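You operate a simulated robot arm through the tools that you are given. There is no shell and no other tool. Be economical: measure what you need, move in short steps, check, and stop when the job is done.

Carry out the task below with a simulated robot arm. There is one attempt and no reset: what you move stays moved.

## Task
Press the loose tyre home on the feed wheel marked 3.
Fine: one stroke, press slider in; then lever up, slider out, the wheel in its nest; other wheels stay. Where these are worked on the way, their far stop is far enough and under half their travel is too little: press slider.

The check looks at the end state, three seconds after you hand in, the way a careful person would. Anything else that was tipped, shoved, dropped, spilled or broken makes it a failure.

## Robot
A 7-joint arm with a two-finger parallel gripper, fixed in place. Base frame: the origin is at the foot of the arm, x ahead of it, y to its left, z up; the work surface is at about z = 780. Readings come in mm, degrees, newtons and seconds.
With the tool pointing down near the work surface it reaches from about 220 to 680 mm from the base axis. Its first joint turns from -66.0 to 66.0 degrees. Payload 2.4 kg.
The tool frame sits at the grasp point between the pads (the TCP): z along the fingers, y along the line on which they close. The tips reach 30 mm beyond it. The gripper opens to 94 mm. The fingers are 28 mm wide and 10 mm thick; the gripper's body (50 by 96 mm) begins 55 mm behind the TCP.
Orientation is that of the tool frame in the base frame, as [roll, pitch, yaw] about the fixed x, y, z axes, in that order (R = Rz(yaw) Ry(pitch) Rx(roll)). With the fingers straight down and closing along the base's y, the tool's x points along the base's -x, its y along +y and its z along -z.

## Interface
- The arm moves only by the tool play_rows. Its argument "rows" is a list of rows, each a list of 3 entries, a list of its own where there are three numbers: the gripper command, from -1 (fully open) to 1 (shut), values between in proportion, then the shift along the base's x, y, z in cm, then the turn, a rotation vector about the base's x, y, z in degrees. In form: [[fingers, [x, y, z], [ax, ay, az]], ...]. A call has 1 to 20 rows; each row shifts and turns the commanded pose from where the row before left it. A row lasts 0.2 s, in which the tool goes at most 50 mm and 8.6 degrees; a call with a longer step from one row to the next is refused whole, and so is a gripper value outside its range. A pose out of reach is approached as far as the arm can. The call stops where the force on the tool passes 40 N (or 10 N more than at its start, if that is more) or the arm is blocked; 0.2 s more then pass. Each finger travels about 153 mm/s and halts on what it meets, pressing with about 21 N; the grip force reading is that of the motor and also rises with nothing between the fingers. The clock runs only during rows and for 0.2 s after the last one: add rows that do not move to give the fingers time. The reply holds the time, the measured pose of the TCP, the force on the tool along the base axes, the opening and the grip force, in the units named above and with some noise, with the torque about the TCP (base axes, N m) and any sound that the robot's microphone picked up.
- Cameras (640 x 400 px; columns grow to the right, rows downward): "scene" is fixed at [54, 491.9, 1442.4]; the picture's right is [-0.54, -0.84, 0.00], its down [-0.49, 0.31, -0.81] and it looks along [0.68, -0.44, -0.58] (base axes); focal length 328 px, centre (320, 200). "wrist" rides on the gripper at [76, 14, -103] in the tool frame; the picture's right is [-0.18, 0.98, 0.00], its down [-0.75, -0.14, -0.64] and it looks along [-0.63, -0.12, 0.77] (tool axes); focal length 243 px, centre (320, 200). There is no depth. A picture from a camera that has moved, and an enlarged one, comes with that camera's place and axes in the base frame and with its lens.
- camera(camera): a new picture of that camera. No time passes.
- close_up(camera, box): a new picture of the part [left, top, right, bottom] of that camera's present view, enlarged. No time passes.
- close_job(): hands the job in; it is judged then, once.

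Go step by step. Nothing tells you positions but the pictures and the camera data: compare them with the known pose of the tool, close in by small moves and look again before you grip or let go. The budget is 120 turns and 76 pictures, counting those below and the enlarged ones. Unless the task says otherwise, let go and move clear before handing in, and close with one line.

The tools are called after "Call:" by a JSON object that holds its "name" and its "arguments". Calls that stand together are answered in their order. play_rows: Moves the arm, as the interface text tells. Its arguments: {"type":"object","properties":{"rows":{"type":"array","items":{"type":"array"}}},"required":["rows"]} The other tools are called the same way: camera (camera) takes a picture; close_up (camera, box) takes an enlarged picture of a part of a camera's view; close_job () hands the job in.

At the start:

```text
time: 0.0
tool_pos: [382.5, 136.3, 1138.8]
ee_rot: [-180.0, 0.0, -180.0]
ft_force: [-0.7, 0.7, -0.5]
moment: [0.03, -0.01, 0.02]
width: 93.8
grasp_force: 0.0
```

scene: 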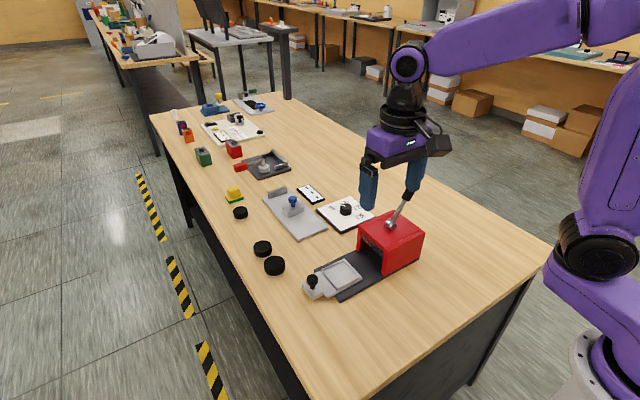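
wrist: 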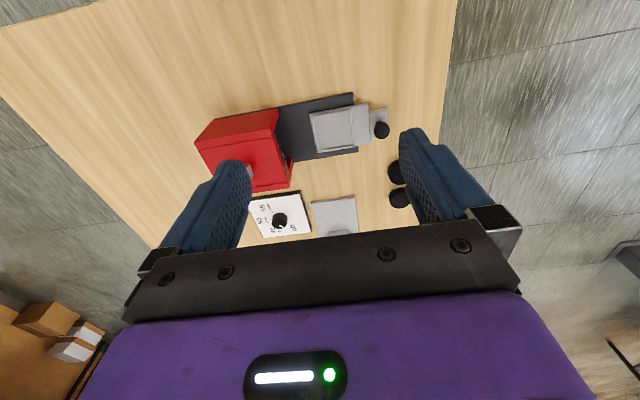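

I see a red press with a lever and a slider sticking out, a white card with markings, several black wheels, and other fixtures. I'll zoom in to identify the parts.

Call:
{"name": "close_up", "arguments": {"camera": "scene", "box": [290, 170, 450, 310]}}

Call:
{"name": "close_up", "arguments": {"camera": "scene", "box": [170, 90, 350, 290]}}

Call:
{"name": "close_up", "arguments": {"camera": "wrist", "box": [180, 80, 440, 250]}}

```text
2.86 times, centred on (370, 240) of scene
camera zoom: at [54.0, 491.9, 1442.4], right [-0.54, -0.84, 0.0], down [-0.49, 0.31, -0.81], along [0.68, -0.44, -0.58], focal length 937 px, centre (177, 86)
```

zoom: 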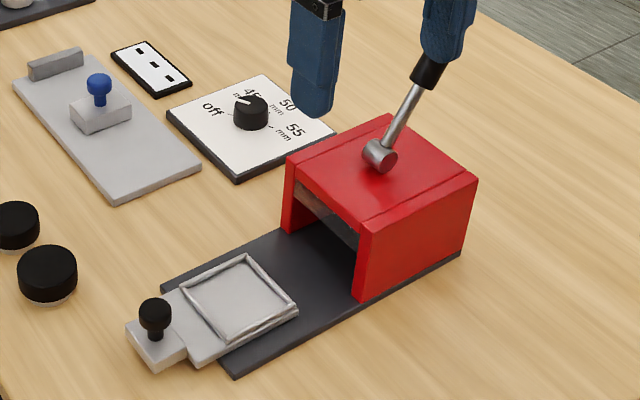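

```text
2.00 times, centred on (260, 190) of scene
camera zoom: at [54.0, 491.9, 1442.4], right [-0.54, -0.84, 0.0], down [-0.49, 0.31, -0.81], along [0.68, -0.44, -0.58], focal length 656 px, centre (440, 220)
```

zoom: 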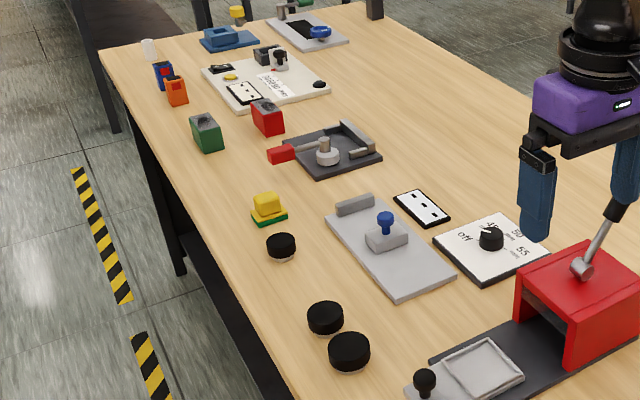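

```text
2.35 times, centred on (310, 165) of wrist
camera zoom: at [306.3, 151.0, 1240.0], right [0.18, 0.98, 0.0], down [0.75, -0.14, 0.64], along [0.63, -0.12, -0.77], focal length 571 px, centre (344, 282)
```

zoom: 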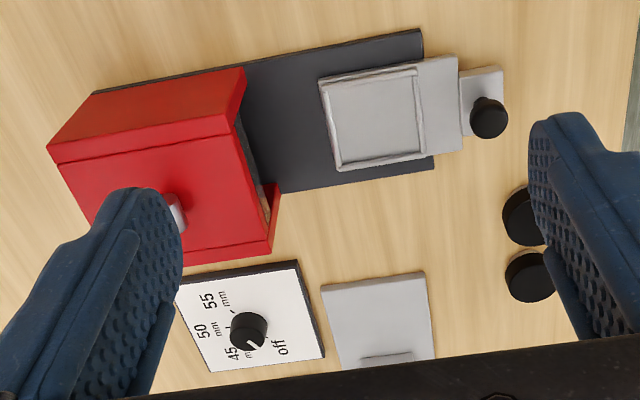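

I can't read any markings at this range. The two near wheels sit around (629,264) and (700,264), and a third is further off. I'll move the wrist camera over to look at them.

Call:
{"name": "play_rows", "arguments": {"rows": [[-1, [2, 2.4, -2], [0, 0, 0]], [-1, [2, 2.4, -2], [0, 0, 0]], [-1, [2, 2.4, -2], [0, 0, 0]], [-1, [2, 2.4, -2], [0, 0, 0]], [-1, [2, 2.4, -2], [0, 0, 0]]]}}

Call:
{"name": "camera", "arguments": {"camera": "wrist"}}

Call:
{"name": "close_up", "arguments": {"camera": "scene", "box": [220, 190, 300, 285]}}

```text
time: 1.2
tool_pos: [483.5, 256.8, 1037.0]
ee_rot: [180.0, 0.0, -180.0]
ft_force: [-0.7, 0.2, -0.6]
moment: [0.03, -0.01, 0.01]
width: 93.8
grasp_force: 0.1
```

```text
70 pictures are left
camera wrist: at [407.4, 270.1, 1139.1], right [0.18, 0.98, 0.0], down [0.75, -0.14, 0.64], along [0.63, -0.12, -0.77], focal length 243 px, centre (320, 200)
```

wrist: 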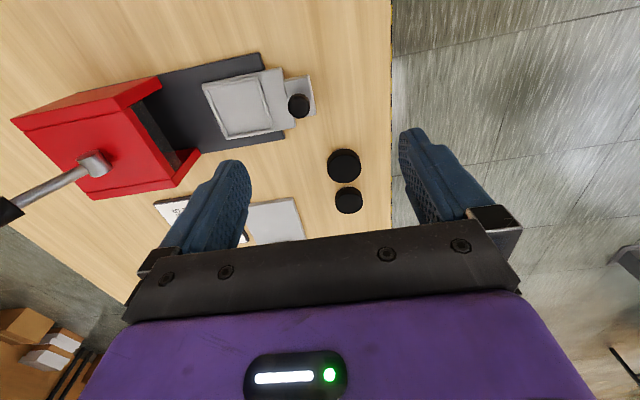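

```text
4.21 times, centred on (260, 238) of scene
camera zoom: at [54.0, 491.9, 1442.4], right [-0.54, -0.84, 0.0], down [-0.49, 0.31, -0.81], along [0.68, -0.44, -0.58], focal length 1381 px, centre (573, 42)
```

zoom: 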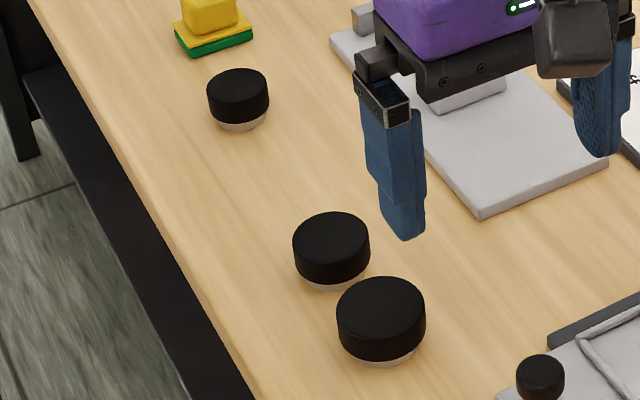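

The tyre tops look unmarked from here. I'll zoom in on the wheels in the wrist view and on the small card.

Call:
{"name": "close_up", "arguments": {"camera": "wrist", "box": [315, 140, 375, 220]}}

Call:
{"name": "close_up", "arguments": {"camera": "scene", "box": [225, 200, 290, 280]}}

Call:
{"name": "close_up", "arguments": {"camera": "scene", "box": [250, 150, 380, 240]}}

```text
5.00 times, centred on (345, 180) of wrist
camera zoom: at [407.4, 270.1, 1139.1], right [0.18, 0.98, 0.0], down [0.75, -0.14, 0.64], along [0.63, -0.12, -0.77], focal length 1213 px, centre (195, 300)
```

zoom: 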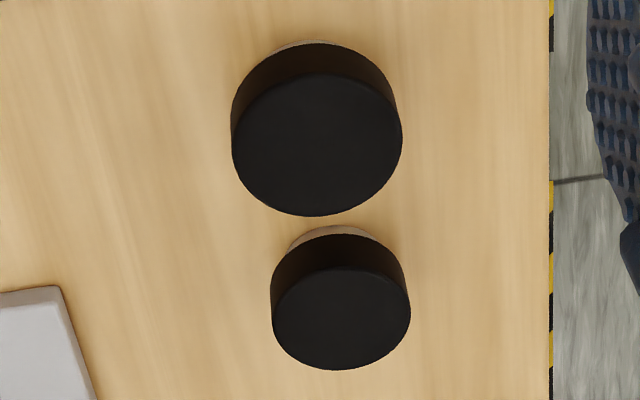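

```text
5.00 times, centred on (258, 240) of scene
camera zoom: at [54.0, 491.9, 1442.4], right [-0.54, -0.84, 0.0], down [-0.49, 0.31, -0.81], along [0.68, -0.44, -0.58], focal length 1640 px, centre (632, 0)
```

zoom: 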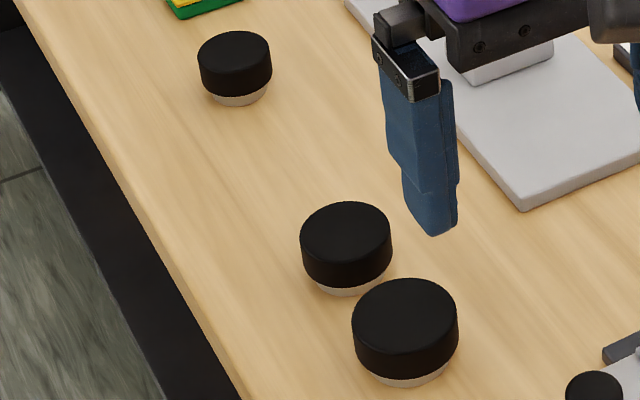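

```text
4.44 times, centred on (315, 195) of scene
camera zoom: at [54.0, 491.9, 1442.4], right [-0.54, -0.84, 0.0], down [-0.49, 0.31, -0.81], along [0.68, -0.44, -0.58], focal length 1458 px, centre (342, 222)
```

zoom: 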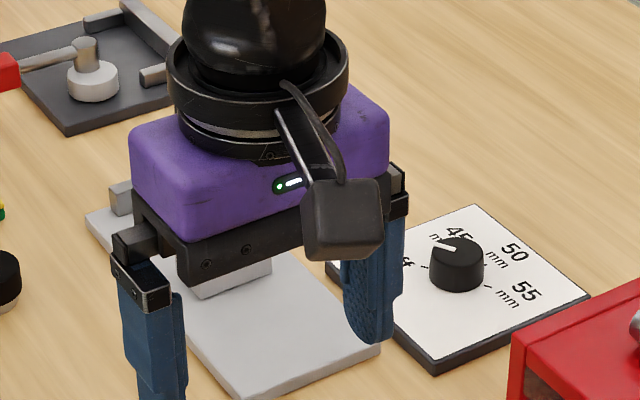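

The three wheels seem to be about 57, 52 and 47 mm across, which fits the dial's 55/50/45 settings. No numbers are visible from this side, so I'll look at the wheels from their -y side.

Call:
{"name": "play_rows", "arguments": {"rows": [[-1, [1.27, -1.06, -1], [0, 0, 8.2]], [-1, [1.27, -1.06, -1], [0, 0, 8.2]], [-1, [1.27, -1.06, -1], [0, 0, 8.2]], [-1, [1.27, -1.06, -1], [0, 0, 8.2]], [-1, [1.27, -1.06, -1], [0, 0, 8.2]], [-1, [1.27, -1.06, -1], [0, 0, 8.2]], [-1, [1.27, -1.06, -1], [0, 0, 8.2]], [-1, [1.27, -1.06, -1], [0, 0, 8.2]], [-1, [1.27, -1.06, -1], [0, 0, 8.2]], [-1, [1.27, -1.06, -1], [0, 0, 8.2]], [-1, [1.27, -1.06, -1], [0, 0, 8.0]]]}}

Call:
{"name": "camera", "arguments": {"camera": "wrist"}}

Call:
{"name": "camera", "arguments": {"camera": "scene"}}

```text
time: 3.6
tool_pos: [621.4, 138.0, 928.2]
ee_rot: [-180.0, 0.0, -89.8]
ft_force: [0.4, 1.2, -0.2]
moment: [0.0, 0.02, 0.0]
width: 94.0
grasp_force: 0.1
```

```text
65 pictures are left
camera wrist: at [608.7, 61.5, 1029.3], right [-0.98, 0.18, 0.0], down [0.14, 0.75, 0.64], along [0.12, 0.63, -0.77], focal length 243 px, centre (320, 200)
```

wrist: 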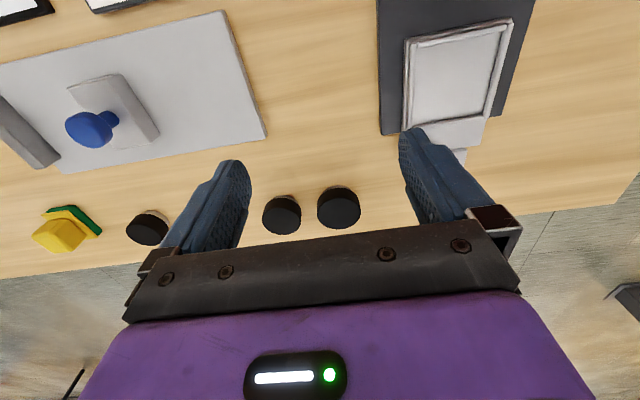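

```text
64 pictures are left
```

scene: 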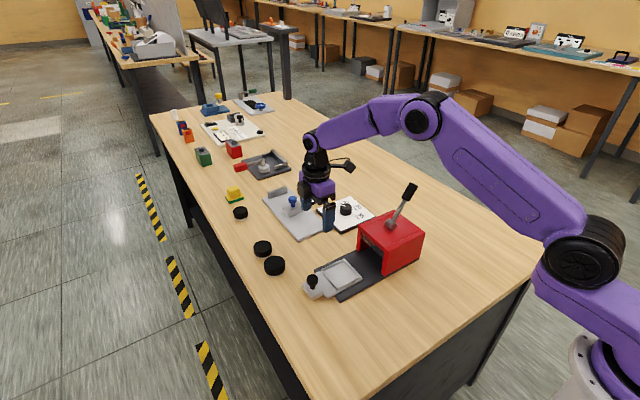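

Call:
{"name": "close_up", "arguments": {"camera": "wrist", "box": [250, 170, 370, 245]}}

Call:
{"name": "close_up", "arguments": {"camera": "wrist", "box": [110, 190, 190, 250]}}

Call:
{"name": "close_up", "arguments": {"camera": "scene", "box": [290, 170, 430, 300]}}

```text
5.33 times, centred on (310, 208) of wrist
camera zoom: at [608.7, 61.5, 1029.3], right [-0.98, 0.18, 0.0], down [0.14, 0.75, 0.64], along [0.12, 0.63, -0.77], focal length 1294 px, centre (373, 160)
```

zoom: 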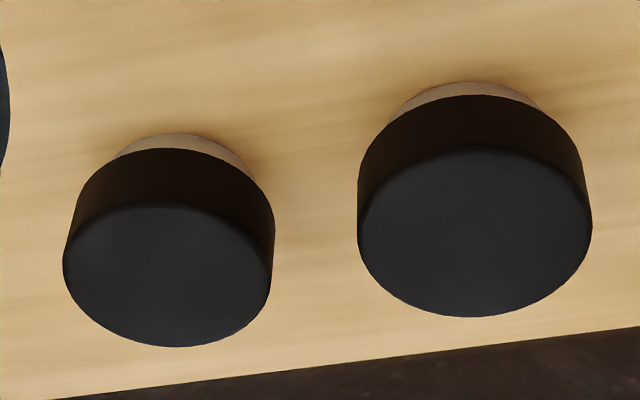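

```text
6.67 times, centred on (150, 220) of wrist
camera zoom: at [608.7, 61.5, 1029.3], right [-0.98, 0.18, 0.0], down [0.14, 0.75, 0.64], along [0.12, 0.63, -0.77], focal length 1618 px, centre (1453, 67)
```

zoom: 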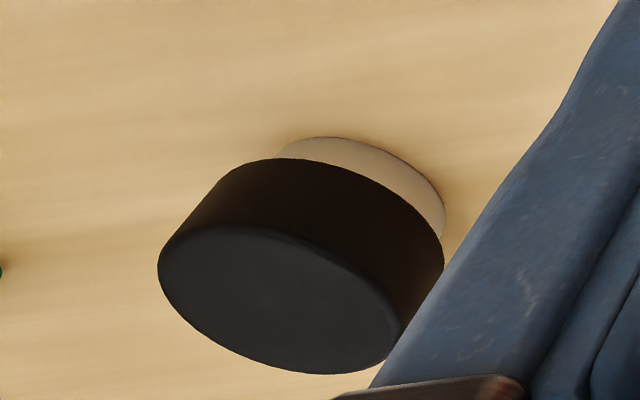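

```text
3.08 times, centred on (360, 235) of scene
camera zoom: at [54.0, 491.9, 1442.4], right [-0.54, -0.84, 0.0], down [-0.49, 0.31, -0.81], along [0.68, -0.44, -0.58], focal length 1009 px, centre (197, 92)
```

zoom: 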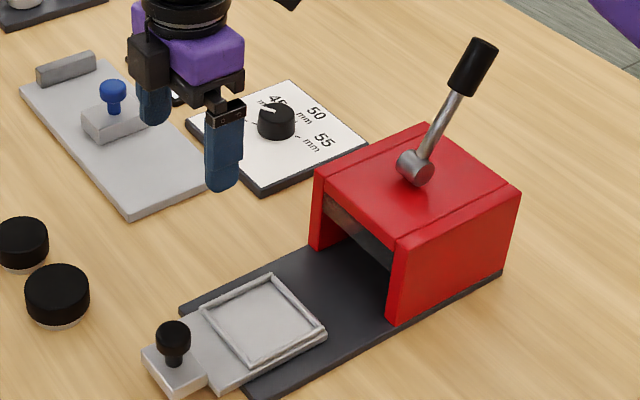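

Call:
{"name": "close_up", "arguments": {"camera": "scene", "box": [285, 170, 345, 215]}}

Call:
{"name": "close_up", "arguments": {"camera": "scene", "box": [165, 90, 295, 180]}}

```text
8.89 times, centred on (315, 192) of scene
camera zoom: at [54.0, 491.9, 1442.4], right [-0.54, -0.84, 0.0], down [-0.49, 0.31, -0.81], along [0.68, -0.44, -0.58], focal length 2915 px, centre (364, 267)
```

zoom: 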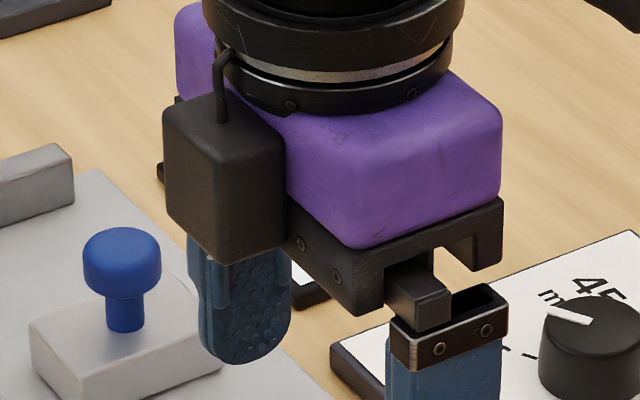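

```text
4.44 times, centred on (230, 135) of scene
camera zoom: at [54.0, 491.9, 1442.4], right [-0.54, -0.84, 0.0], down [-0.49, 0.31, -0.81], along [0.68, -0.44, -0.58], focal length 1458 px, centre (720, 489)
```

zoom: 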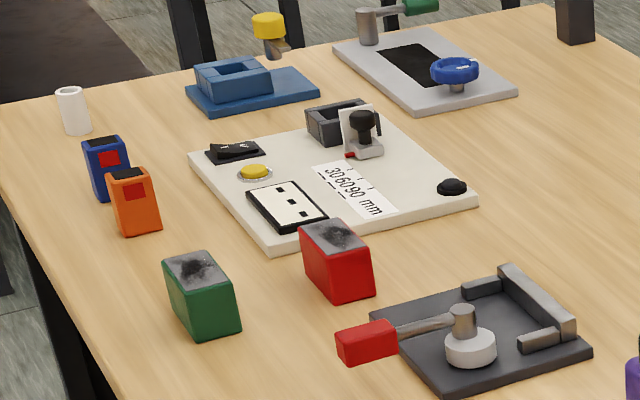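

The mark could still be on the far (+x) side or underneath. I'll turn the camera to look back from +x.

Call:
{"name": "play_rows", "arguments": {"rows": [[-1, [0.3, 1.1, 0.2], [0, 0, 8.2]], [-1, [0.3, 1.1, 0.2], [0, 0, 8.2]], [-1, [0.3, 1.1, 0.2], [0, 0, 8.2]], [-1, [0.3, 1.1, 0.2], [0, 0, 8.2]], [-1, [0.3, 1.1, 0.2], [0, 0, 8.2]], [-1, [0.3, 1.1, 0.2], [0, 0, 8.2]], [-1, [0.3, 1.1, 0.2], [0, 0, 8.2]], [-1, [0.3, 1.1, 0.2], [0, 0, 8.2]], [-1, [0.3, 1.1, 0.2], [0, 0, 8.2]], [-1, [0.3, 1.1, 0.2], [0, 0, 8.2]], [-1, [0.3, 1.1, 0.2], [0, 0, 8.0]]]}}

Call:
{"name": "camera", "arguments": {"camera": "wrist"}}

```text
time: 6.0
tool_pos: [642.8, 257.5, 950.9]
ee_rot: [-179.9, 0.0, 0.1]
ft_force: [0.1, -0.3, -0.2]
moment: [0.04, 0.02, 0.02]
width: 93.8
grasp_force: 0.2
out of reach, approached as far as the arm can: row 11
```

```text
58 pictures are left
camera wrist: at [720.0, 243.2, 1052.4], right [-0.18, -0.98, 0.0], down [-0.75, 0.14, 0.64], along [-0.63, 0.12, -0.77], focal length 243 px, centre (320, 200)
```

wrist: 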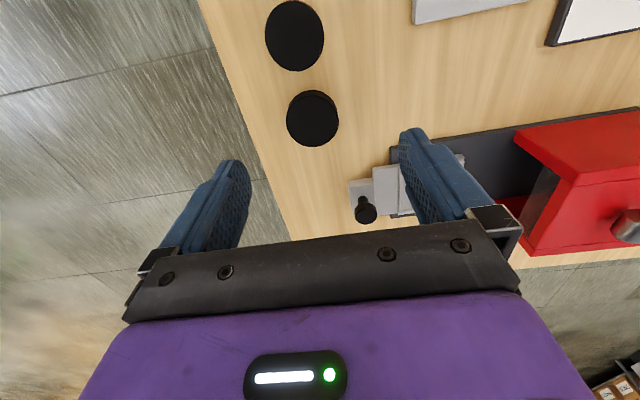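

Call:
{"name": "close_up", "arguments": {"camera": "wrist", "box": [255, 0, 355, 155]}}

```text
2.58 times, centred on (305, 78) of wrist
camera zoom: at [720.0, 243.2, 1052.4], right [-0.18, -0.98, 0.0], down [-0.75, 0.14, 0.64], along [-0.63, 0.12, -0.77], focal length 626 px, centre (359, 516)
```

zoom: 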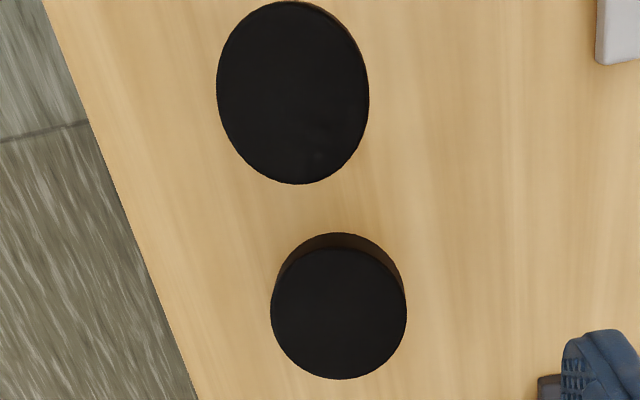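

The side and top surfaces carry no mark, so it must be under the hub. The nearer wheel, A, is about 56 mm across and stands near (625,268). I'll go above it, gripping along y, and plan to lift it and look underneath.

Call:
{"name": "play_rows", "arguments": {"rows": [[-1, [-0.6, 0.3, -2], [0, 0, 0]], [-1, [-0.6, 0.3, -2], [0, 0, 0]], [-1, [-0.6, 0.3, -2], [0, 0, 0]], [-1, [0, 0, -2], [0, 0, 0]]]}}

Call:
{"name": "camera", "arguments": {"camera": "wrist"}}

Call:
{"name": "close_up", "arguments": {"camera": "scene", "box": [220, 200, 320, 290]}}

```text
time: 7.0
tool_pos: [626.2, 265.5, 869.8]
ee_rot: [180.0, 0.0, 0.0]
ft_force: [0.0, 0.7, 0.0]
moment: [0.04, -0.01, -0.01]
width: 94.0
grasp_force: 0.0
```

```text
56 pictures are left
camera wrist: at [702.4, 252.7, 971.7], right [-0.18, -0.98, 0.0], down [-0.75, 0.14, 0.64], along [-0.63, 0.12, -0.77], focal length 243 px, centre (320, 200)
```

wrist: 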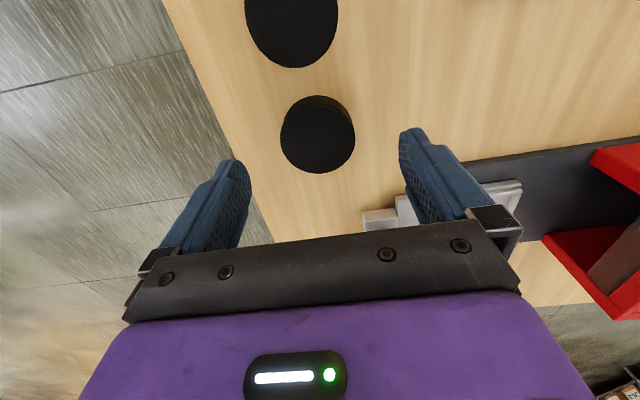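

```text
4.44 times, centred on (270, 245) of scene
camera zoom: at [54.0, 491.9, 1442.4], right [-0.54, -0.84, 0.0], down [-0.49, 0.31, -0.81], along [0.68, -0.44, -0.58], focal length 1458 px, centre (542, 0)
```

zoom: 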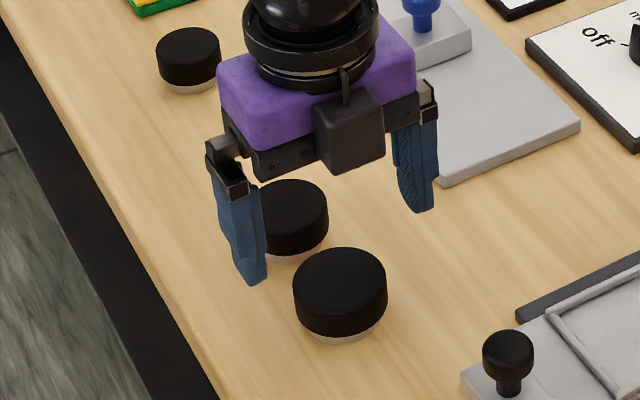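

Wheel A's centre comes out at about (626,269.5), directly below the tool. I'll descend and close on it.

Call:
{"name": "play_rows", "arguments": {"rows": [[-1, [0, 0.4, -2], [0, 0, 0]], [-1, [0, 0, -2], [0, 0, 0]], [-1, [0, 0, -1.4], [0, 0, 0]], [-1, [0, 0, 0], [0, 0, 0]], [0.1, [0, 0, 0], [0, 0, 0]], [0.25, [0, 0, 0], [0, 0, 0]], [0.5, [0, 0, 0], [0, 0, 0]], [0.5, [0, 0, 0], [0, 0, 0]]]}}

Call:
{"name": "close_up", "arguments": {"camera": "scene", "box": [220, 200, 320, 290]}}

```text
time: 8.8
tool_pos: [624.8, 270.7, 815.3]
ee_rot: [-179.9, 0.0, 0.1]
ft_force: [-0.4, 0.1, 0.1]
moment: [0.03, -0.03, 0.02]
width: 54.3
grasp_force: 21.6
```

```text
4.44 times, centred on (270, 245) of scene
camera zoom: at [54.1, 492.0, 1442.4], right [-0.54, -0.84, 0.0], down [-0.49, 0.31, -0.81], along [0.68, -0.44, -0.58], focal length 1458 px, centre (542, 0)
```

zoom: 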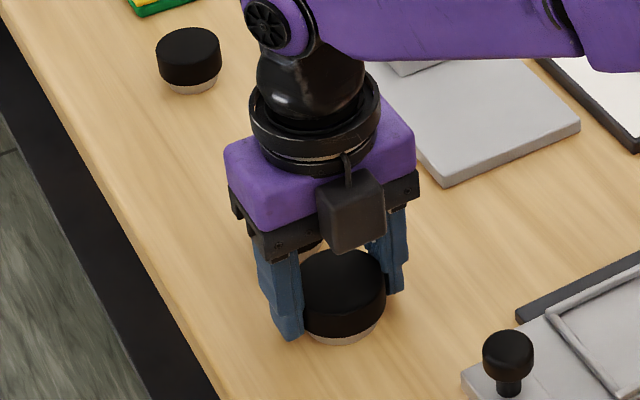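

It's gripped at 54.3 mm. I'll lift it straight up and bring it inward a little before tilting.

Call:
{"name": "play_rows", "arguments": {"rows": [[0.5, [0, 0, 1], [0, 0, 0]], [0.5, [0, 0, 2], [0, 0, 0]], [0.5, [0, 0, 3], [0, 0, 0]], [0.5, [0, 0, 3], [0, 0, 0]], [0.5, [-1, 0, 3], [0, 0, 0]], [0.5, [-2, 0, 3], [0, 0, 0]], [0.5, [-2, 0, 3], [0, 0, 0]], [0.5, [-2, 0, 2], [0, 0, 0]], [0.5, [-2, 0, 2], [0, 0, 0]]]}}

Call:
{"name": "close_up", "arguments": {"camera": "scene", "box": [210, 140, 350, 290]}}

```text
time: 10.8
tool_pos: [536.5, 270.7, 1036.2]
ee_rot: [-180.0, -0.1, 0.0]
ft_force: [0.4, 0.0, 0.1]
moment: [-0.01, 0.04, 0.01]
width: 23.4
grasp_force: 0.0
```

```text
2.67 times, centred on (280, 215) of scene
camera zoom: at [54.0, 491.9, 1442.4], right [-0.54, -0.84, 0.0], down [-0.49, 0.31, -0.81], along [0.68, -0.44, -0.58], focal length 875 px, centre (427, 160)
```

zoom: 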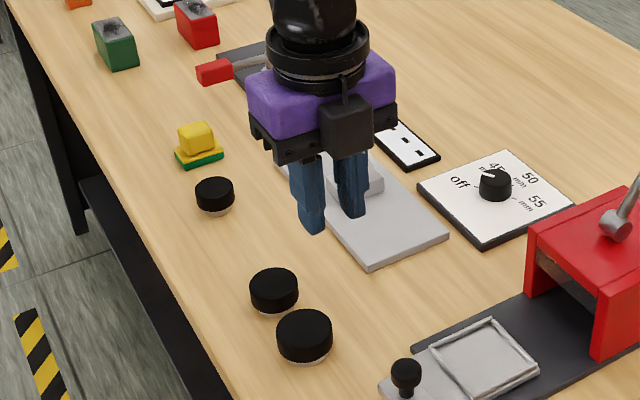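

The wheel slipped out of the fingers and is still about where it stood. I'll check it closely.

Call:
{"name": "close_up", "arguments": {"camera": "scene", "box": [240, 230, 300, 285]}}

Call:
{"name": "camera", "arguments": {"camera": "wrist"}}

```text
7.27 times, centred on (270, 258) of scene
camera zoom: at [54.0, 491.9, 1442.4], right [-0.54, -0.84, 0.0], down [-0.49, 0.31, -0.81], along [0.68, -0.44, -0.58], focal length 2385 px, centre (684, -218)
```

zoom: 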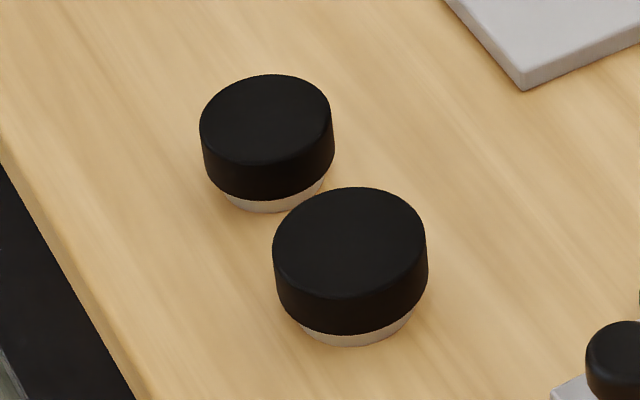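

```text
51 pictures are left
camera wrist: at [612.5, 256.3, 1138.5], right [-0.18, -0.98, 0.0], down [-0.75, 0.14, 0.64], along [-0.63, 0.12, -0.77], focal length 243 px, centre (320, 200)
```

wrist: 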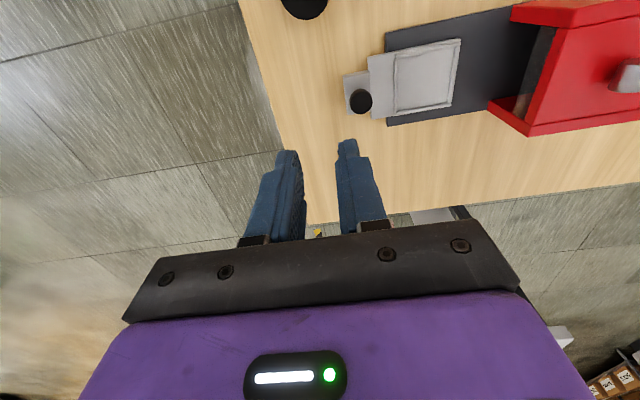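

The wheel is upright and unmoved. I'll retry with the tips lower, the grip fully shut, and a slow lift.

Call:
{"name": "play_rows", "arguments": {"rows": [[-1, [2, 0, -2], [0, 0, 0]], [-1, [2, 0, -3], [0, 0, 0]], [-1, [2, 0, -3], [0, 0, 0]], [-1, [2, 0, -3], [0, 0, 0]], [-1, [0.9, -0.1, -3], [0, 0, 0]], [-1, [0, 0, -3], [0, 0, 0]], [-1, [0, 0, -3], [0, 0, 0]], [-1, [0, 0, -2.4], [0, 0, 0]], [-1, [0, 0, 0], [0, 0, 0]], [0, [0, 0, 0], [0, 0, 0]], [0.3, [0, 0, 0], [0, 0, 0]], [1, [0, 0, 0], [0, 0, 0]], [1, [0, 0, 0], [0, 0, 0]], [1, [0, 0, 0], [0, 0, 0]]]}}

Call:
{"name": "play_rows", "arguments": {"rows": [[1, [0, 0, 0.2], [0, 0, 0]], [1, [0, 0, 0.3], [0, 0, 0]], [1, [0, 0, 0.5], [0, 0, 0]]]}}

Call:
{"name": "close_up", "arguments": {"camera": "scene", "box": [240, 230, 300, 285]}}

```text
time: 13.8
tool_pos: [624.8, 270.8, 811.4]
ee_rot: [-180.0, 0.0, 0.0]
ft_force: [-0.1, 0.1, -0.1]
moment: [-0.01, 0.01, -0.02]
width: 53.8
grasp_force: 21.4
```

```text
time: 14.6
tool_pos: [624.6, 269.7, 821.6]
ee_rot: [180.0, 0.0, 0.0]
ft_force: [0.4, -0.7, -1.7]
moment: [-0.02, -0.02, 0.01]
width: 53.7
grasp_force: 21.0
```

```text
7.27 times, centred on (270, 258) of scene
camera zoom: at [54.1, 492.0, 1442.4], right [-0.54, -0.84, 0.0], down [-0.49, 0.31, -0.81], along [0.68, -0.44, -0.58], focal length 2385 px, centre (684, -218)
```

zoom: 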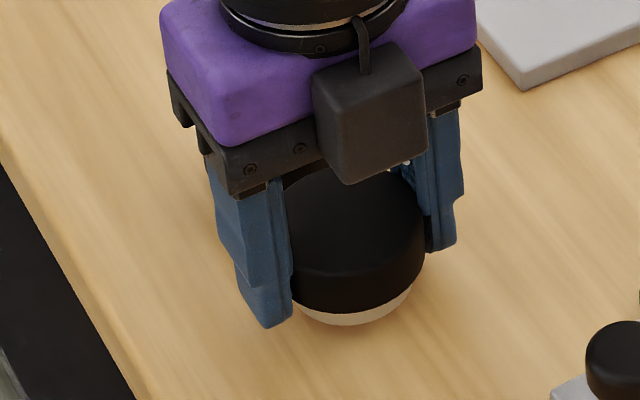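

It's lifting this time, with about 1.7 N on the tool. I'll raise it gently.

Call:
{"name": "play_rows", "arguments": {"rows": [[1, [0, 0, 0.7], [0, 0, 0]], [1, [0, 0, 1], [0, 0, 0]], [1, [0, 0, 1.2], [0, 0, 0]], [1, [0, 0, 1.5], [0, 0, 0]], [1, [-0.3, 0, 1.5], [0, 0, 0]], [1, [-0.6, 0, 1.5], [0, 0, 0]], [1, [-1, 0, 1.5], [0, 0, 0]], [1, [-1, 0, 1.5], [0, 0, 0]], [1, [-1, 0, 1.5], [0, 0, 0]], [1, [-1, 0, 1.5], [0, 0, 0]], [1, [-1, 0, 1.5], [0, 0, 0]], [1, [-1, 0, 1.5], [0, 0, 0]], [1, [-1, 0, 1], [0, 0, 0]], [1, [-1, 0, 0.5], [0, 0, 0]], [1, [-1, 0, 0], [0, 0, 0]]]}}

```text
time: 17.8
tool_pos: [525.2, 269.9, 1000.1]
ee_rot: [-179.9, 0.0, -0.1]
ft_force: [0.1, 0.7, -1.8]
moment: [0.01, -0.01, 0.0]
width: 53.8
grasp_force: 20.9
```

The wheel is held. I'll tilt it about x so the underside turns toward the scene camera.

Call:
{"name": "play_rows", "arguments": {"rows": [[1, [0, 0, 0.5], [5, 1.5, 0]], [1, [0, 0, 0.5], [6, 2, 0]], [1, [0, 0, 0.5], [6, 2, 0]], [1, [0, 0, 0.5], [6, 2, 0]], [1, [0, 0, 0], [6, 2, 0]], [1, [0, 0, 0], [6, 2, 0]], [1, [0, 0, 0], [6, 2, 0]], [1, [0, 0, 0], [6, 2, 0]], [1, [0, 0, 0], [6, 2, 0]], [1, [0, 0, 0], [6, 2, 0]], [1, [0, 0, 0], [6, 2, 0]], [1, [0, 0, 0], [6, 2, 0]]]}}

Call:
{"name": "close_up", "arguments": {"camera": "scene", "box": [210, 120, 350, 230]}}

```text
time: 20.4
tool_pos: [526.2, 270.1, 1019.6]
ee_rot: [-105.9, 17.8, 13.3]
ft_force: [-0.7, 0.1, -1.5]
moment: [-0.03, 0.01, 0.02]
width: 53.7
grasp_force: 20.6
```

```text
3.64 times, centred on (280, 175) of scene
camera zoom: at [54.0, 492.0, 1442.4], right [-0.54, -0.84, 0.0], down [-0.49, 0.31, -0.81], along [0.68, -0.44, -0.58], focal length 1193 px, centre (466, 291)
```

zoom: 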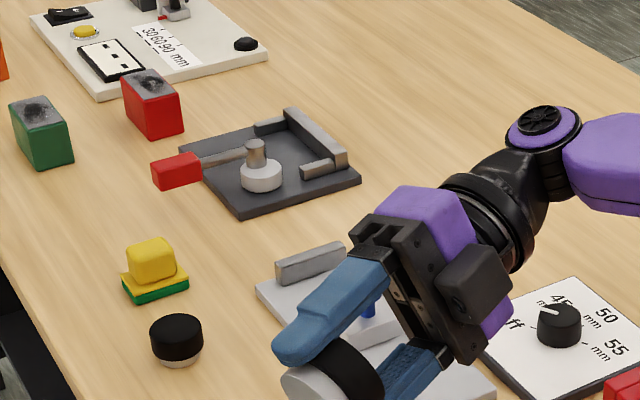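

Call:
{"name": "close_up", "arguments": {"camera": "scene", "box": [255, 190, 345, 260]}}

```text
5.71 times, centred on (300, 225) of scene
camera zoom: at [54.0, 492.0, 1442.4], right [-0.54, -0.84, 0.0], down [-0.49, 0.31, -0.81], along [0.68, -0.44, -0.58], focal length 1874 px, centre (434, 57)
```

zoom: 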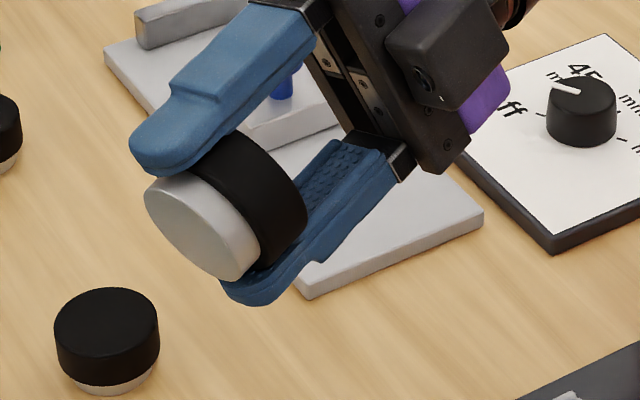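

The underside is partly visible and looks plain so far. I'll tilt further toward the camera to be sure.

Call:
{"name": "play_rows", "arguments": {"rows": [[1, [0, 0, 0.5], [5, 4, 0]], [1, [0, 0, 0.5], [5, 4, 0]], [1, [0, 0, 0.5], [5, 4, 0]], [1, [0, 0, 0.5], [4, 3, 3]], [1, [0, 0, 0], [3, 3, 5]], [1, [0, 0, 0], [3, 3, 5]], [1, [0, 0, 0], [3, 3, 5]]]}}

Call:
{"name": "close_up", "arguments": {"camera": "scene", "box": [255, 180, 345, 250]}}

```text
time: 22.0
tool_pos: [525.7, 269.6, 1040.9]
ee_rot: [-67.4, 28.0, 47.2]
ft_force: [0.3, -0.5, -1.2]
moment: [-0.01, -0.01, 0.01]
width: 54.1
grasp_force: 20.7
```

```text
5.71 times, centred on (300, 215) of scene
camera zoom: at [54.1, 491.9, 1442.4], right [-0.54, -0.84, 0.0], down [-0.49, 0.31, -0.81], along [0.68, -0.44, -0.58], focal length 1874 px, centre (434, 114)
```

zoom: 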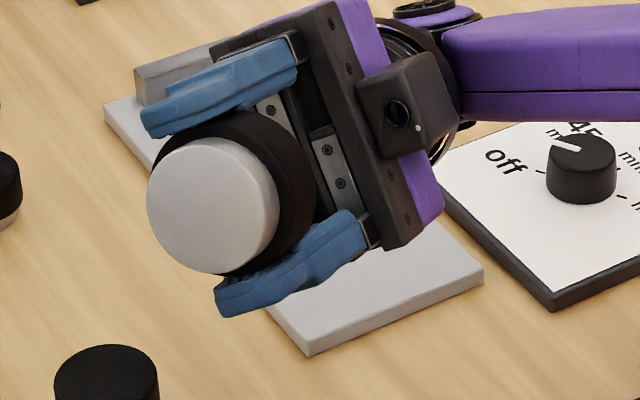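

The underside is blank. While I'm holding it, I'll check the tyre's top through the wrist camera.

Call:
{"name": "camera", "arguments": {"camera": "wrist"}}

```text
46 pictures are left
camera wrist: at [619.9, 240.6, 957.9], right [-0.68, -0.17, -0.71], down [-0.01, -0.97, 0.25], along [-0.73, 0.18, 0.65], focal length 243 px, centre (320, 200)
```

wrist: 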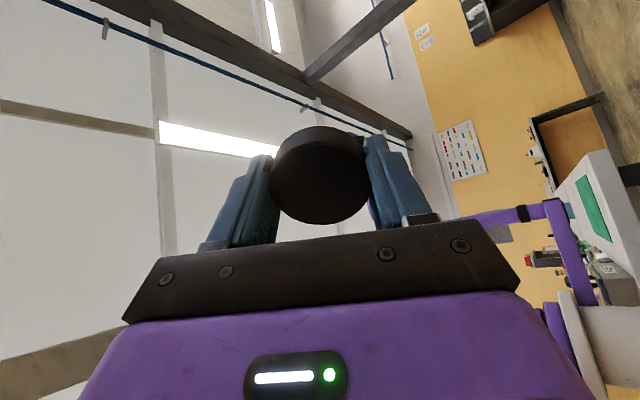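

There's nothing on top either. The one surface I haven't seen is the strip of bare hub on the original +x side, so I'll tilt back and roll the wheel to show that strip to the camera.

Call:
{"name": "play_rows", "arguments": {"rows": [[1, [0, 0, 0], [-3, -3, -5]], [1, [0, 0, 0], [-3, -3, -5]], [1, [0, 0, 0], [-3, -3, -5]], [1, [0, 0, 0], [-4, -3, -3]], [1, [0, 0, 0], [-5, -4, 0]], [1, [0, 0, 0], [-5, -4, 0]], [1, [0, 0, 0], [-5, -4, 0]]]}}

Call:
{"name": "play_rows", "arguments": {"rows": [[1, [0, 0, 0], [2.4, -7.3, 2.1]], [1, [0, 0, 0], [2.4, -7.3, 2.1]], [1, [0, 0, 0], [2.4, -7.3, 2.1]], [1, [0, 0, 0], [2.4, -7.3, 2.1]], [1, [0, 0, 0], [2.4, -7.3, 2.1]], [1, [0, 0, 0], [2.4, -7.3, 2.1]], [1, [0, 0, 0], [2.4, -7.3, 2.1]], [1, [0, 0, 0], [2.4, -7.3, 2.1]], [1, [0, 0, 0], [2.4, -7.3, 2.1]], [1, [0, 0, 0], [2.4, -7.3, 2.1]], [1, [0, 0, 0], [2.4, -7.3, 2.1]], [1, [0, 0, 0], [2.4, -7.3, 2.1]], [1, [0, 0, 0], [2.4, -7.3, 2.1]], [1, [0, 0, 0], [2.4, -7.3, 2.1]]]}}

Call:
{"name": "close_up", "arguments": {"camera": "scene", "box": [255, 180, 345, 250]}}

```text
time: 23.6
tool_pos: [526.4, 269.9, 1042.0]
ee_rot: [-106.2, 17.7, 13.3]
ft_force: [0.0, -0.3, -1.0]
moment: [-0.05, -0.01, 0.01]
width: 54.1
grasp_force: 20.5
```

```text
time: 26.6
tool_pos: [525.4, 271.0, 1042.4]
ee_rot: [-105.5, 10.1, 15.5]
ft_force: [-0.1, -0.8, -1.3]
moment: [-0.05, -0.05, -0.02]
width: 54.1
grasp_force: 21.3
out of reach, approached as far as the arm can: row 2, 3, 4, 5, 6, 7, 8, 9, 10, 11, 12, 13, 14
```

```text
5.71 times, centred on (300, 215) of scene
camera zoom: at [54.1, 492.0, 1442.4], right [-0.54, -0.84, 0.0], down [-0.49, 0.31, -0.81], along [0.68, -0.44, -0.58], focal length 1874 px, centre (434, 114)
```

zoom: 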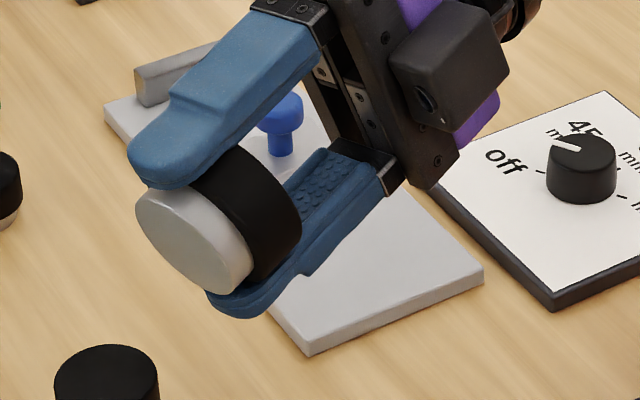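

The wrist joint hit its limit in that direction. The visible hub strip is blank, so I'll roll the other way.

Call:
{"name": "play_rows", "arguments": {"rows": [[1, [0, 0, 0], [-2.5, 7.6, -2.2]], [1, [0, 0, 0], [-2.5, 7.6, -2.2]], [1, [0, 0, 0], [-2.5, 7.6, -2.2]], [1, [0, 0, 0], [-2.5, 7.6, -2.2]], [1, [0, 0, 0], [-2.5, 7.6, -2.2]], [1, [0, 0, 0], [-2.5, 7.6, -2.2]], [1, [0, 0, 0], [-2.5, 7.6, -2.2]], [1, [0, 0, 0], [-2.5, 7.6, -2.2]], [1, [0, 0, 0], [-2.5, 7.6, -2.2]], [1, [0, 0, 0], [-2.5, 7.6, -2.2]], [1, [0, 0, 0], [-2.5, 7.6, -2.2]]]}}

Call:
{"name": "close_up", "arguments": {"camera": "scene", "box": [255, 180, 345, 250]}}

```text
time: 29.0
tool_pos: [524.6, 270.6, 1042.4]
ee_rot: [143.2, 70.7, -110.6]
ft_force: [-0.7, 0.1, -1.6]
moment: [-0.03, -0.03, 0.01]
width: 53.6
grasp_force: 20.8
```

```text
5.71 times, centred on (300, 215) of scene
camera zoom: at [54.1, 491.9, 1442.4], right [-0.54, -0.84, 0.0], down [-0.49, 0.31, -0.81], along [0.68, -0.44, -0.58], focal length 1874 px, centre (434, 114)
```

zoom: 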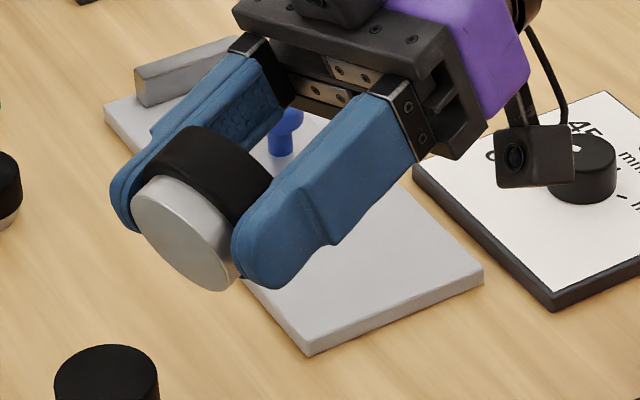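

Call:
{"name": "play_rows", "arguments": {"rows": [[1, [0, 0, 0], [-2.5, 7.6, -2.2]], [1, [0, 0, 0], [-2.5, 7.6, -2.2]], [1, [0, 0, 0], [-2.5, 7.6, -2.2]], [1, [0, 0, 0], [-2.5, 7.6, -2.2]], [1, [0, 0, 0], [-2.5, 7.6, -2.2]], [1, [0, 0, 0], [-2.5, 7.6, -2.2]], [1, [0, 0, 0], [-2.5, 7.6, -2.2]], [1, [0, 0, 0], [-2.5, 7.6, -2.2]], [1, [0, 0, 0], [-2.5, 7.6, -2.2]], [1, [0, 0, 0], [-2.5, 7.6, -2.2]], [1, [0, 0, 0], [-2.5, 7.6, -2.2]], [1, [0, 0, 0], [-2.5, 7.6, -2.2]], [1, [0, 0, 0], [-2.5, 7.6, -2.2]]]}}

Call:
{"name": "close_up", "arguments": {"camera": "scene", "box": [255, 180, 345, 250]}}

```text
time: 31.8
tool_pos: [524.0, 269.4, 1041.8]
ee_rot: [107.8, -28.6, -170.6]
ft_force: [0.5, -0.1, -1.6]
moment: [-0.04, 0.02, -0.01]
width: 53.6
grasp_force: 20.8
```

```text
5.71 times, centred on (300, 215) of scene
camera zoom: at [54.1, 492.0, 1442.4], right [-0.54, -0.84, 0.0], down [-0.49, 0.31, -0.81], along [0.68, -0.44, -0.58], focal length 1874 px, centre (434, 114)
```

zoom: 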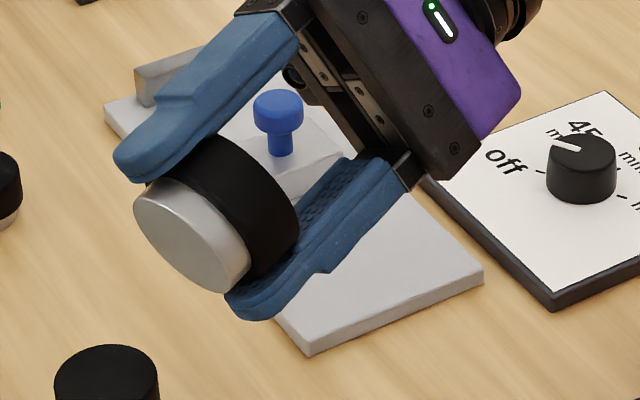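

Wheel A is blank on every face, so it isn't number 3. I'll untilt it and put it back exactly where it stood.

Call:
{"name": "play_rows", "arguments": {"rows": [[1, [0, 0, 0], [-5.9, -1.96, 0]], [1, [0, 0, 0], [-5.9, -1.96, 0]], [1, [0, 0, 0], [-5.9, -1.96, 0]], [1, [0, 0, 0], [-5.9, -1.96, 0]], [1, [0, 0, 0], [-5.9, -1.96, 0]], [1, [0, 0, 0], [-5.9, -1.96, 0]], [1, [0, 0, 0], [-5.9, -1.96, 0]], [1, [0, 0, 0], [-5.9, -1.96, 0]], [1, [0, 0, 0], [-5.9, -1.96, 0]], [1, [0, 0, 0], [-5.9, -1.96, 0]], [1, [0, 0, 0], [-5.9, -1.96, 0]], [1, [0, 0, 0], [-5.9, -1.96, 0]]]}}

Call:
{"name": "close_up", "arguments": {"camera": "scene", "box": [225, 150, 345, 250]}}

```text
time: 34.4
tool_pos: [527.2, 269.5, 1041.9]
ee_rot: [-179.9, 0.2, 168.6]
ft_force: [1.0, -0.5, -0.8]
moment: [-0.01, 0.0, 0.04]
width: 53.6
grasp_force: 20.4
```

```text
4.00 times, centred on (285, 200) of scene
camera zoom: at [54.1, 491.9, 1442.4], right [-0.54, -0.84, 0.0], down [-0.49, 0.31, -0.81], along [0.68, -0.44, -0.58], focal length 1312 px, centre (460, 200)
```

zoom: 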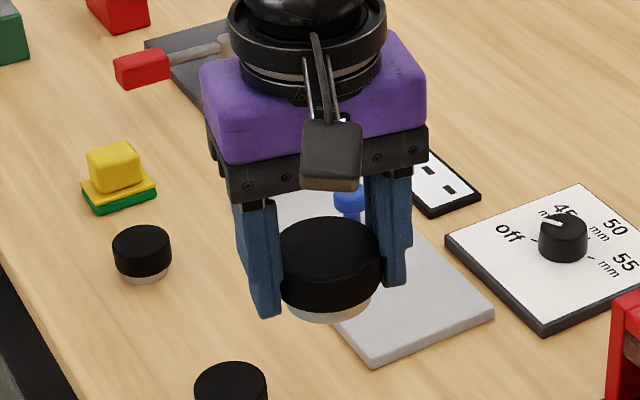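

Now I'll return wheel A to its spot at TCP (624.8,270.4,811.5).

Call:
{"name": "play_rows", "arguments": {"rows": [[1, [1.5, 0, -1], [0, 0, 2.9]], [1, [1.5, 0, -2], [0, 0, 2.9]], [1, [1.5, 0.1, -2], [0, 0, 2.9]], [1, [1.5, 0, -2], [0, 0, 2.7]], [1, [1.5, 0, -2], [0, 0, 0]], [1, [1.5, 0, -2], [0, 0, 0]], [1, [0.76, 0, -2], [0, 0, 0]], [1, [0, 0, -2], [0, 0, 0]], [1, [0, 0, -2], [0, 0, 0]], [1, [0, 0, -2], [0, 0, 0]], [1, [0, 0, -2], [0, 0, 0]], [1, [0, 0, -1], [0, 0, 0]], [1, [0, 0, 0], [0, 0, 0]]]}}

```text
time: 37.2
tool_pos: [623.8, 270.2, 820.7]
ee_rot: [-179.9, 0.2, -179.8]
ft_force: [-0.1, -0.7, -0.9]
moment: [-0.02, 0.05, 0.01]
width: 53.7
grasp_force: 21.0
```

Call:
{"name": "play_rows", "arguments": {"rows": [[1, [0.1, 0, -0.4], [0, 0, 0]], [1, [0, 0, -0.3], [0, 0, 0]], [1, [0, 0, -0.2], [0, 0, 0]], [1, [0, 0, 0], [0, 0, 0]]]}}

Call:
{"name": "close_up", "arguments": {"camera": "scene", "box": [240, 230, 300, 285]}}

```text
time: 38.2
tool_pos: [623.5, 271.2, 812.0]
ee_rot: [-179.9, 0.1, -179.9]
ft_force: [1.2, -0.7, -1.8]
moment: [-0.02, 0.0, 0.0]
width: 53.7
grasp_force: 20.7
```

```text
7.27 times, centred on (270, 258) of scene
camera zoom: at [54.1, 492.0, 1442.4], right [-0.54, -0.84, 0.0], down [-0.49, 0.31, -0.81], along [0.68, -0.44, -0.58], focal length 2385 px, centre (684, -218)
```

zoom: 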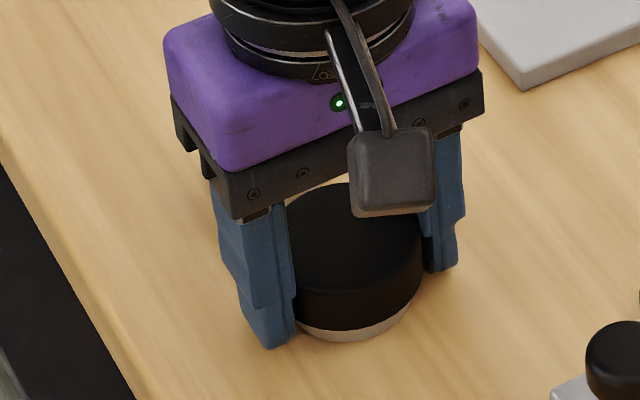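

It still hangs by a hair, so I'll lower it another millimetre or two until it's supported.

Call:
{"name": "play_rows", "arguments": {"rows": [[1, [0.1, -0.05, -0.1], [0, 0, 0]], [1, [0, 0, 0], [0, 0, 0]]]}}

Call:
{"name": "play_rows", "arguments": {"rows": [[1, [0, 0, -0.1], [0, 0, 0]], [1, [0, 0, 0], [0, 0, 0]]]}}

```text
time: 38.8
tool_pos: [625.9, 271.4, 811.6]
ee_rot: [180.0, 0.3, -179.9]
ft_force: [-1.3, 0.0, 5.0]
moment: [0.03, 0.23, 0.01]
width: 53.4
grasp_force: 21.0
```

```text
time: 39.4
tool_pos: [626.9, 271.0, 812.0]
ee_rot: [-179.9, 0.3, -179.8]
ft_force: [-6.1, -0.4, 17.0]
moment: [-0.03, 0.42, -0.03]
width: 53.6
grasp_force: 20.5
```

The wheel is on the table. I'll ease off, open and rise, then look at wheel B.

Call:
{"name": "play_rows", "arguments": {"rows": [[1, [0, 0, 0.1], [0, 0, 0]], [0, [0, 0, 0], [0, 0, 0]], [-1, [0, 0, 0], [0, 0, 0]], [-1, [0, 0, 0], [0, 0, 0]], [-1, [0, 0, 2], [0, 0, 0]], [-1, [0, 0, 3], [0, 0, 0]], [-1, [-2, 0, 3], [0, 0, 0]], [-1, [-2, 0, 3], [0, 0, 0]]]}}

Call:
{"name": "camera", "arguments": {"camera": "wrist"}}

Call:
{"name": "close_up", "arguments": {"camera": "scene", "box": [240, 230, 300, 285]}}

```text
time: 41.2
tool_pos: [585.0, 270.5, 920.7]
ee_rot: [-179.9, 0.2, -180.0]
ft_force: [0.7, -0.4, 0.2]
moment: [-0.01, 0.0, 0.01]
width: 93.9
grasp_force: 0.1
```

```text
40 pictures are left
camera wrist: at [509.5, 284.1, 1021.6], right [0.18, 0.98, 0.0], down [0.75, -0.14, 0.64], along [0.63, -0.12, -0.76], focal length 243 px, centre (320, 200)
```

wrist: 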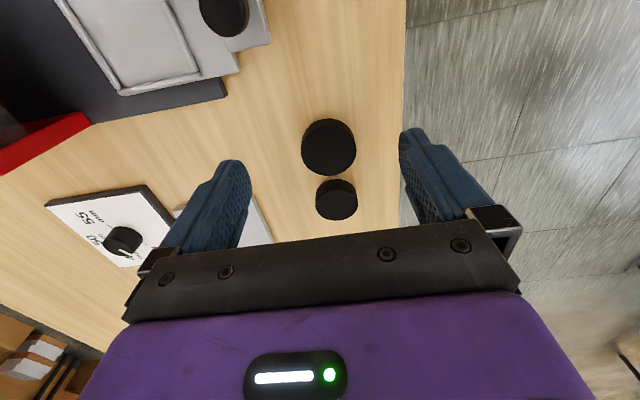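

```text
7.27 times, centred on (270, 258) of scene
camera zoom: at [54.0, 491.9, 1442.4], right [-0.54, -0.84, 0.0], down [-0.49, 0.31, -0.81], along [0.68, -0.44, -0.58], focal length 2385 px, centre (684, -218)
```

zoom: 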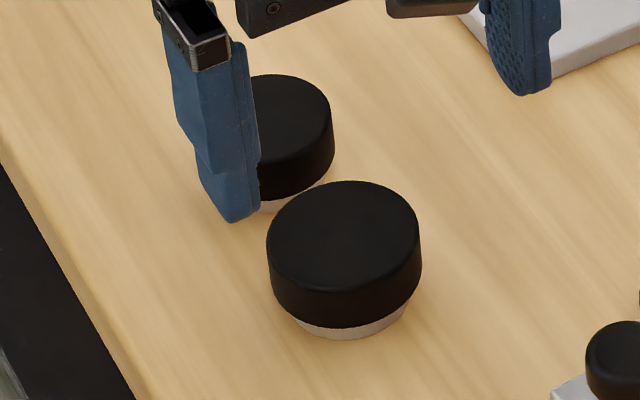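

A is back within about 2 mm. Wheel B is near (695,270), beyond the vertical reach, so I'll tilt the fingers outward about 32° and approach from above.

Call:
{"name": "play_rows", "arguments": {"rows": [[-1, [2, 0, -0.5], [0, -8, 0]], [-1, [2, 0, -1], [0, -8, 0]], [-1, [2, 0, -1], [0, -8, 0]], [-1, [2, 0, -1], [0, -8, 0]], [-1, [2, 0, -1], [0, 0, 0]], [-1, [0.2, 0, -1], [0, 0, 0]], [-1, [0, 0, 0], [0, 0, 0]]]}}

Call:
{"name": "camera", "arguments": {"camera": "wrist"}}

Call:
{"name": "close_up", "arguments": {"camera": "scene", "box": [220, 190, 320, 285]}}

```text
time: 42.8
tool_pos: [688.4, 271.7, 866.7]
ee_rot: [-179.9, 32.3, -179.8]
ft_force: [-0.5, 0.0, -0.1]
moment: [-0.01, 0.0, -0.01]
width: 94.0
grasp_force: 0.1
```

```text
38 pictures are left
camera wrist: at [569.2, 285.8, 910.6], right [0.15, 0.98, 0.1], down [0.29, -0.14, 0.95], along [0.94, -0.12, -0.31], focal length 243 px, centre (320, 200)
```

wrist: 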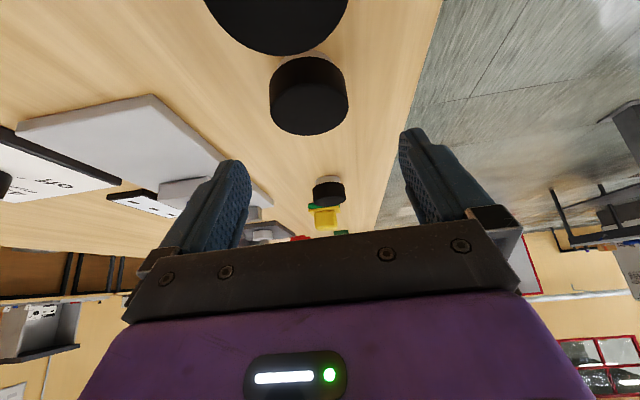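

```text
4.21 times, centred on (270, 238) of scene
camera zoom: at [54.0, 491.9, 1442.4], right [-0.54, -0.84, 0.0], down [-0.49, 0.31, -0.81], along [0.68, -0.44, -0.58], focal length 1381 px, centre (530, 42)
```

zoom: 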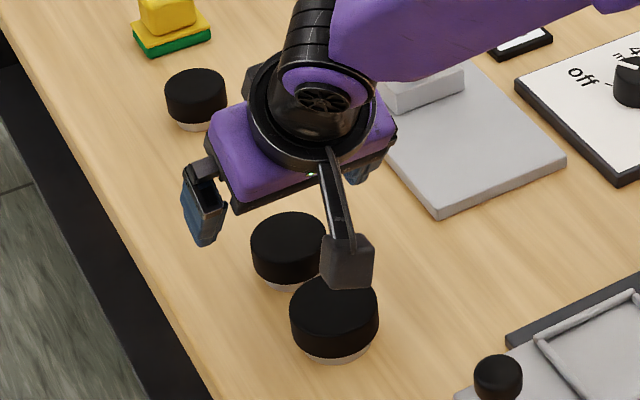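

B's centre is at about (698,268.5) and the gripper can reach it. I'll descend with the fingers on either side and close.

Call:
{"name": "play_rows", "arguments": {"rows": [[-1, [0, -0.25, -2], [0, 0, 0]], [-1, [0, 0, -2], [0, 0, 0]], [-1, [0, 0, -1.1], [0, 0, 0]], [-1, [0, 0, 0], [0, 0, 0]], [0, [0, 0, 0], [0, 0, 0]], [0.3, [0, 0, 0], [0, 0, 0]], [1, [0, 0, 0], [0, 0, 0]], [1, [0, 0, 0], [0, 0, 0]], [1, [0, 0, 0], [0, 0, 0]]]}}

Call:
{"name": "play_rows", "arguments": {"rows": [[1, [0, 0, 0.2], [0, 0, 0]], [1, [0, 0, 0.3], [0, 0, 0]], [1, [0, 0, 0.5], [0, 0, 0]]]}}

Call:
{"name": "close_up", "arguments": {"camera": "scene", "box": [220, 190, 320, 285]}}

```text
time: 44.8
tool_pos: [688.0, 268.3, 814.0]
ee_rot: [-179.8, 32.2, -179.8]
ft_force: [-0.7, 1.2, 0.3]
moment: [-0.04, -0.08, 0.06]
width: 49.0
grasp_force: 20.5
```

```text
time: 45.6
tool_pos: [688.0, 269.1, 824.5]
ee_rot: [-179.9, 32.2, -179.8]
ft_force: [0.2, -0.4, -1.1]
moment: [-0.01, 0.02, 0.0]
width: 49.1
grasp_force: 21.2
```

```text
4.21 times, centred on (270, 238) of scene
camera zoom: at [54.1, 492.0, 1442.4], right [-0.54, -0.84, 0.0], down [-0.49, 0.31, -0.81], along [0.68, -0.44, -0.58], focal length 1381 px, centre (530, 42)
```

zoom: 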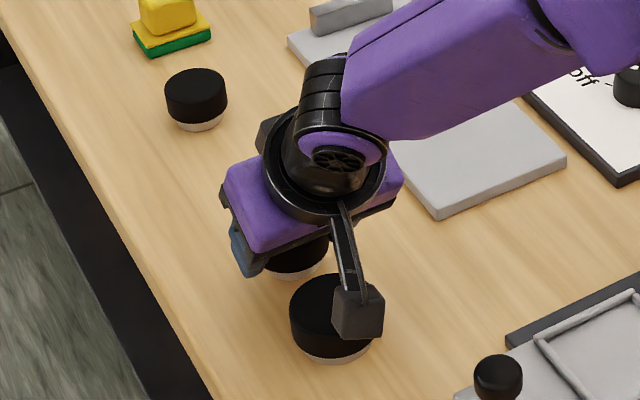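

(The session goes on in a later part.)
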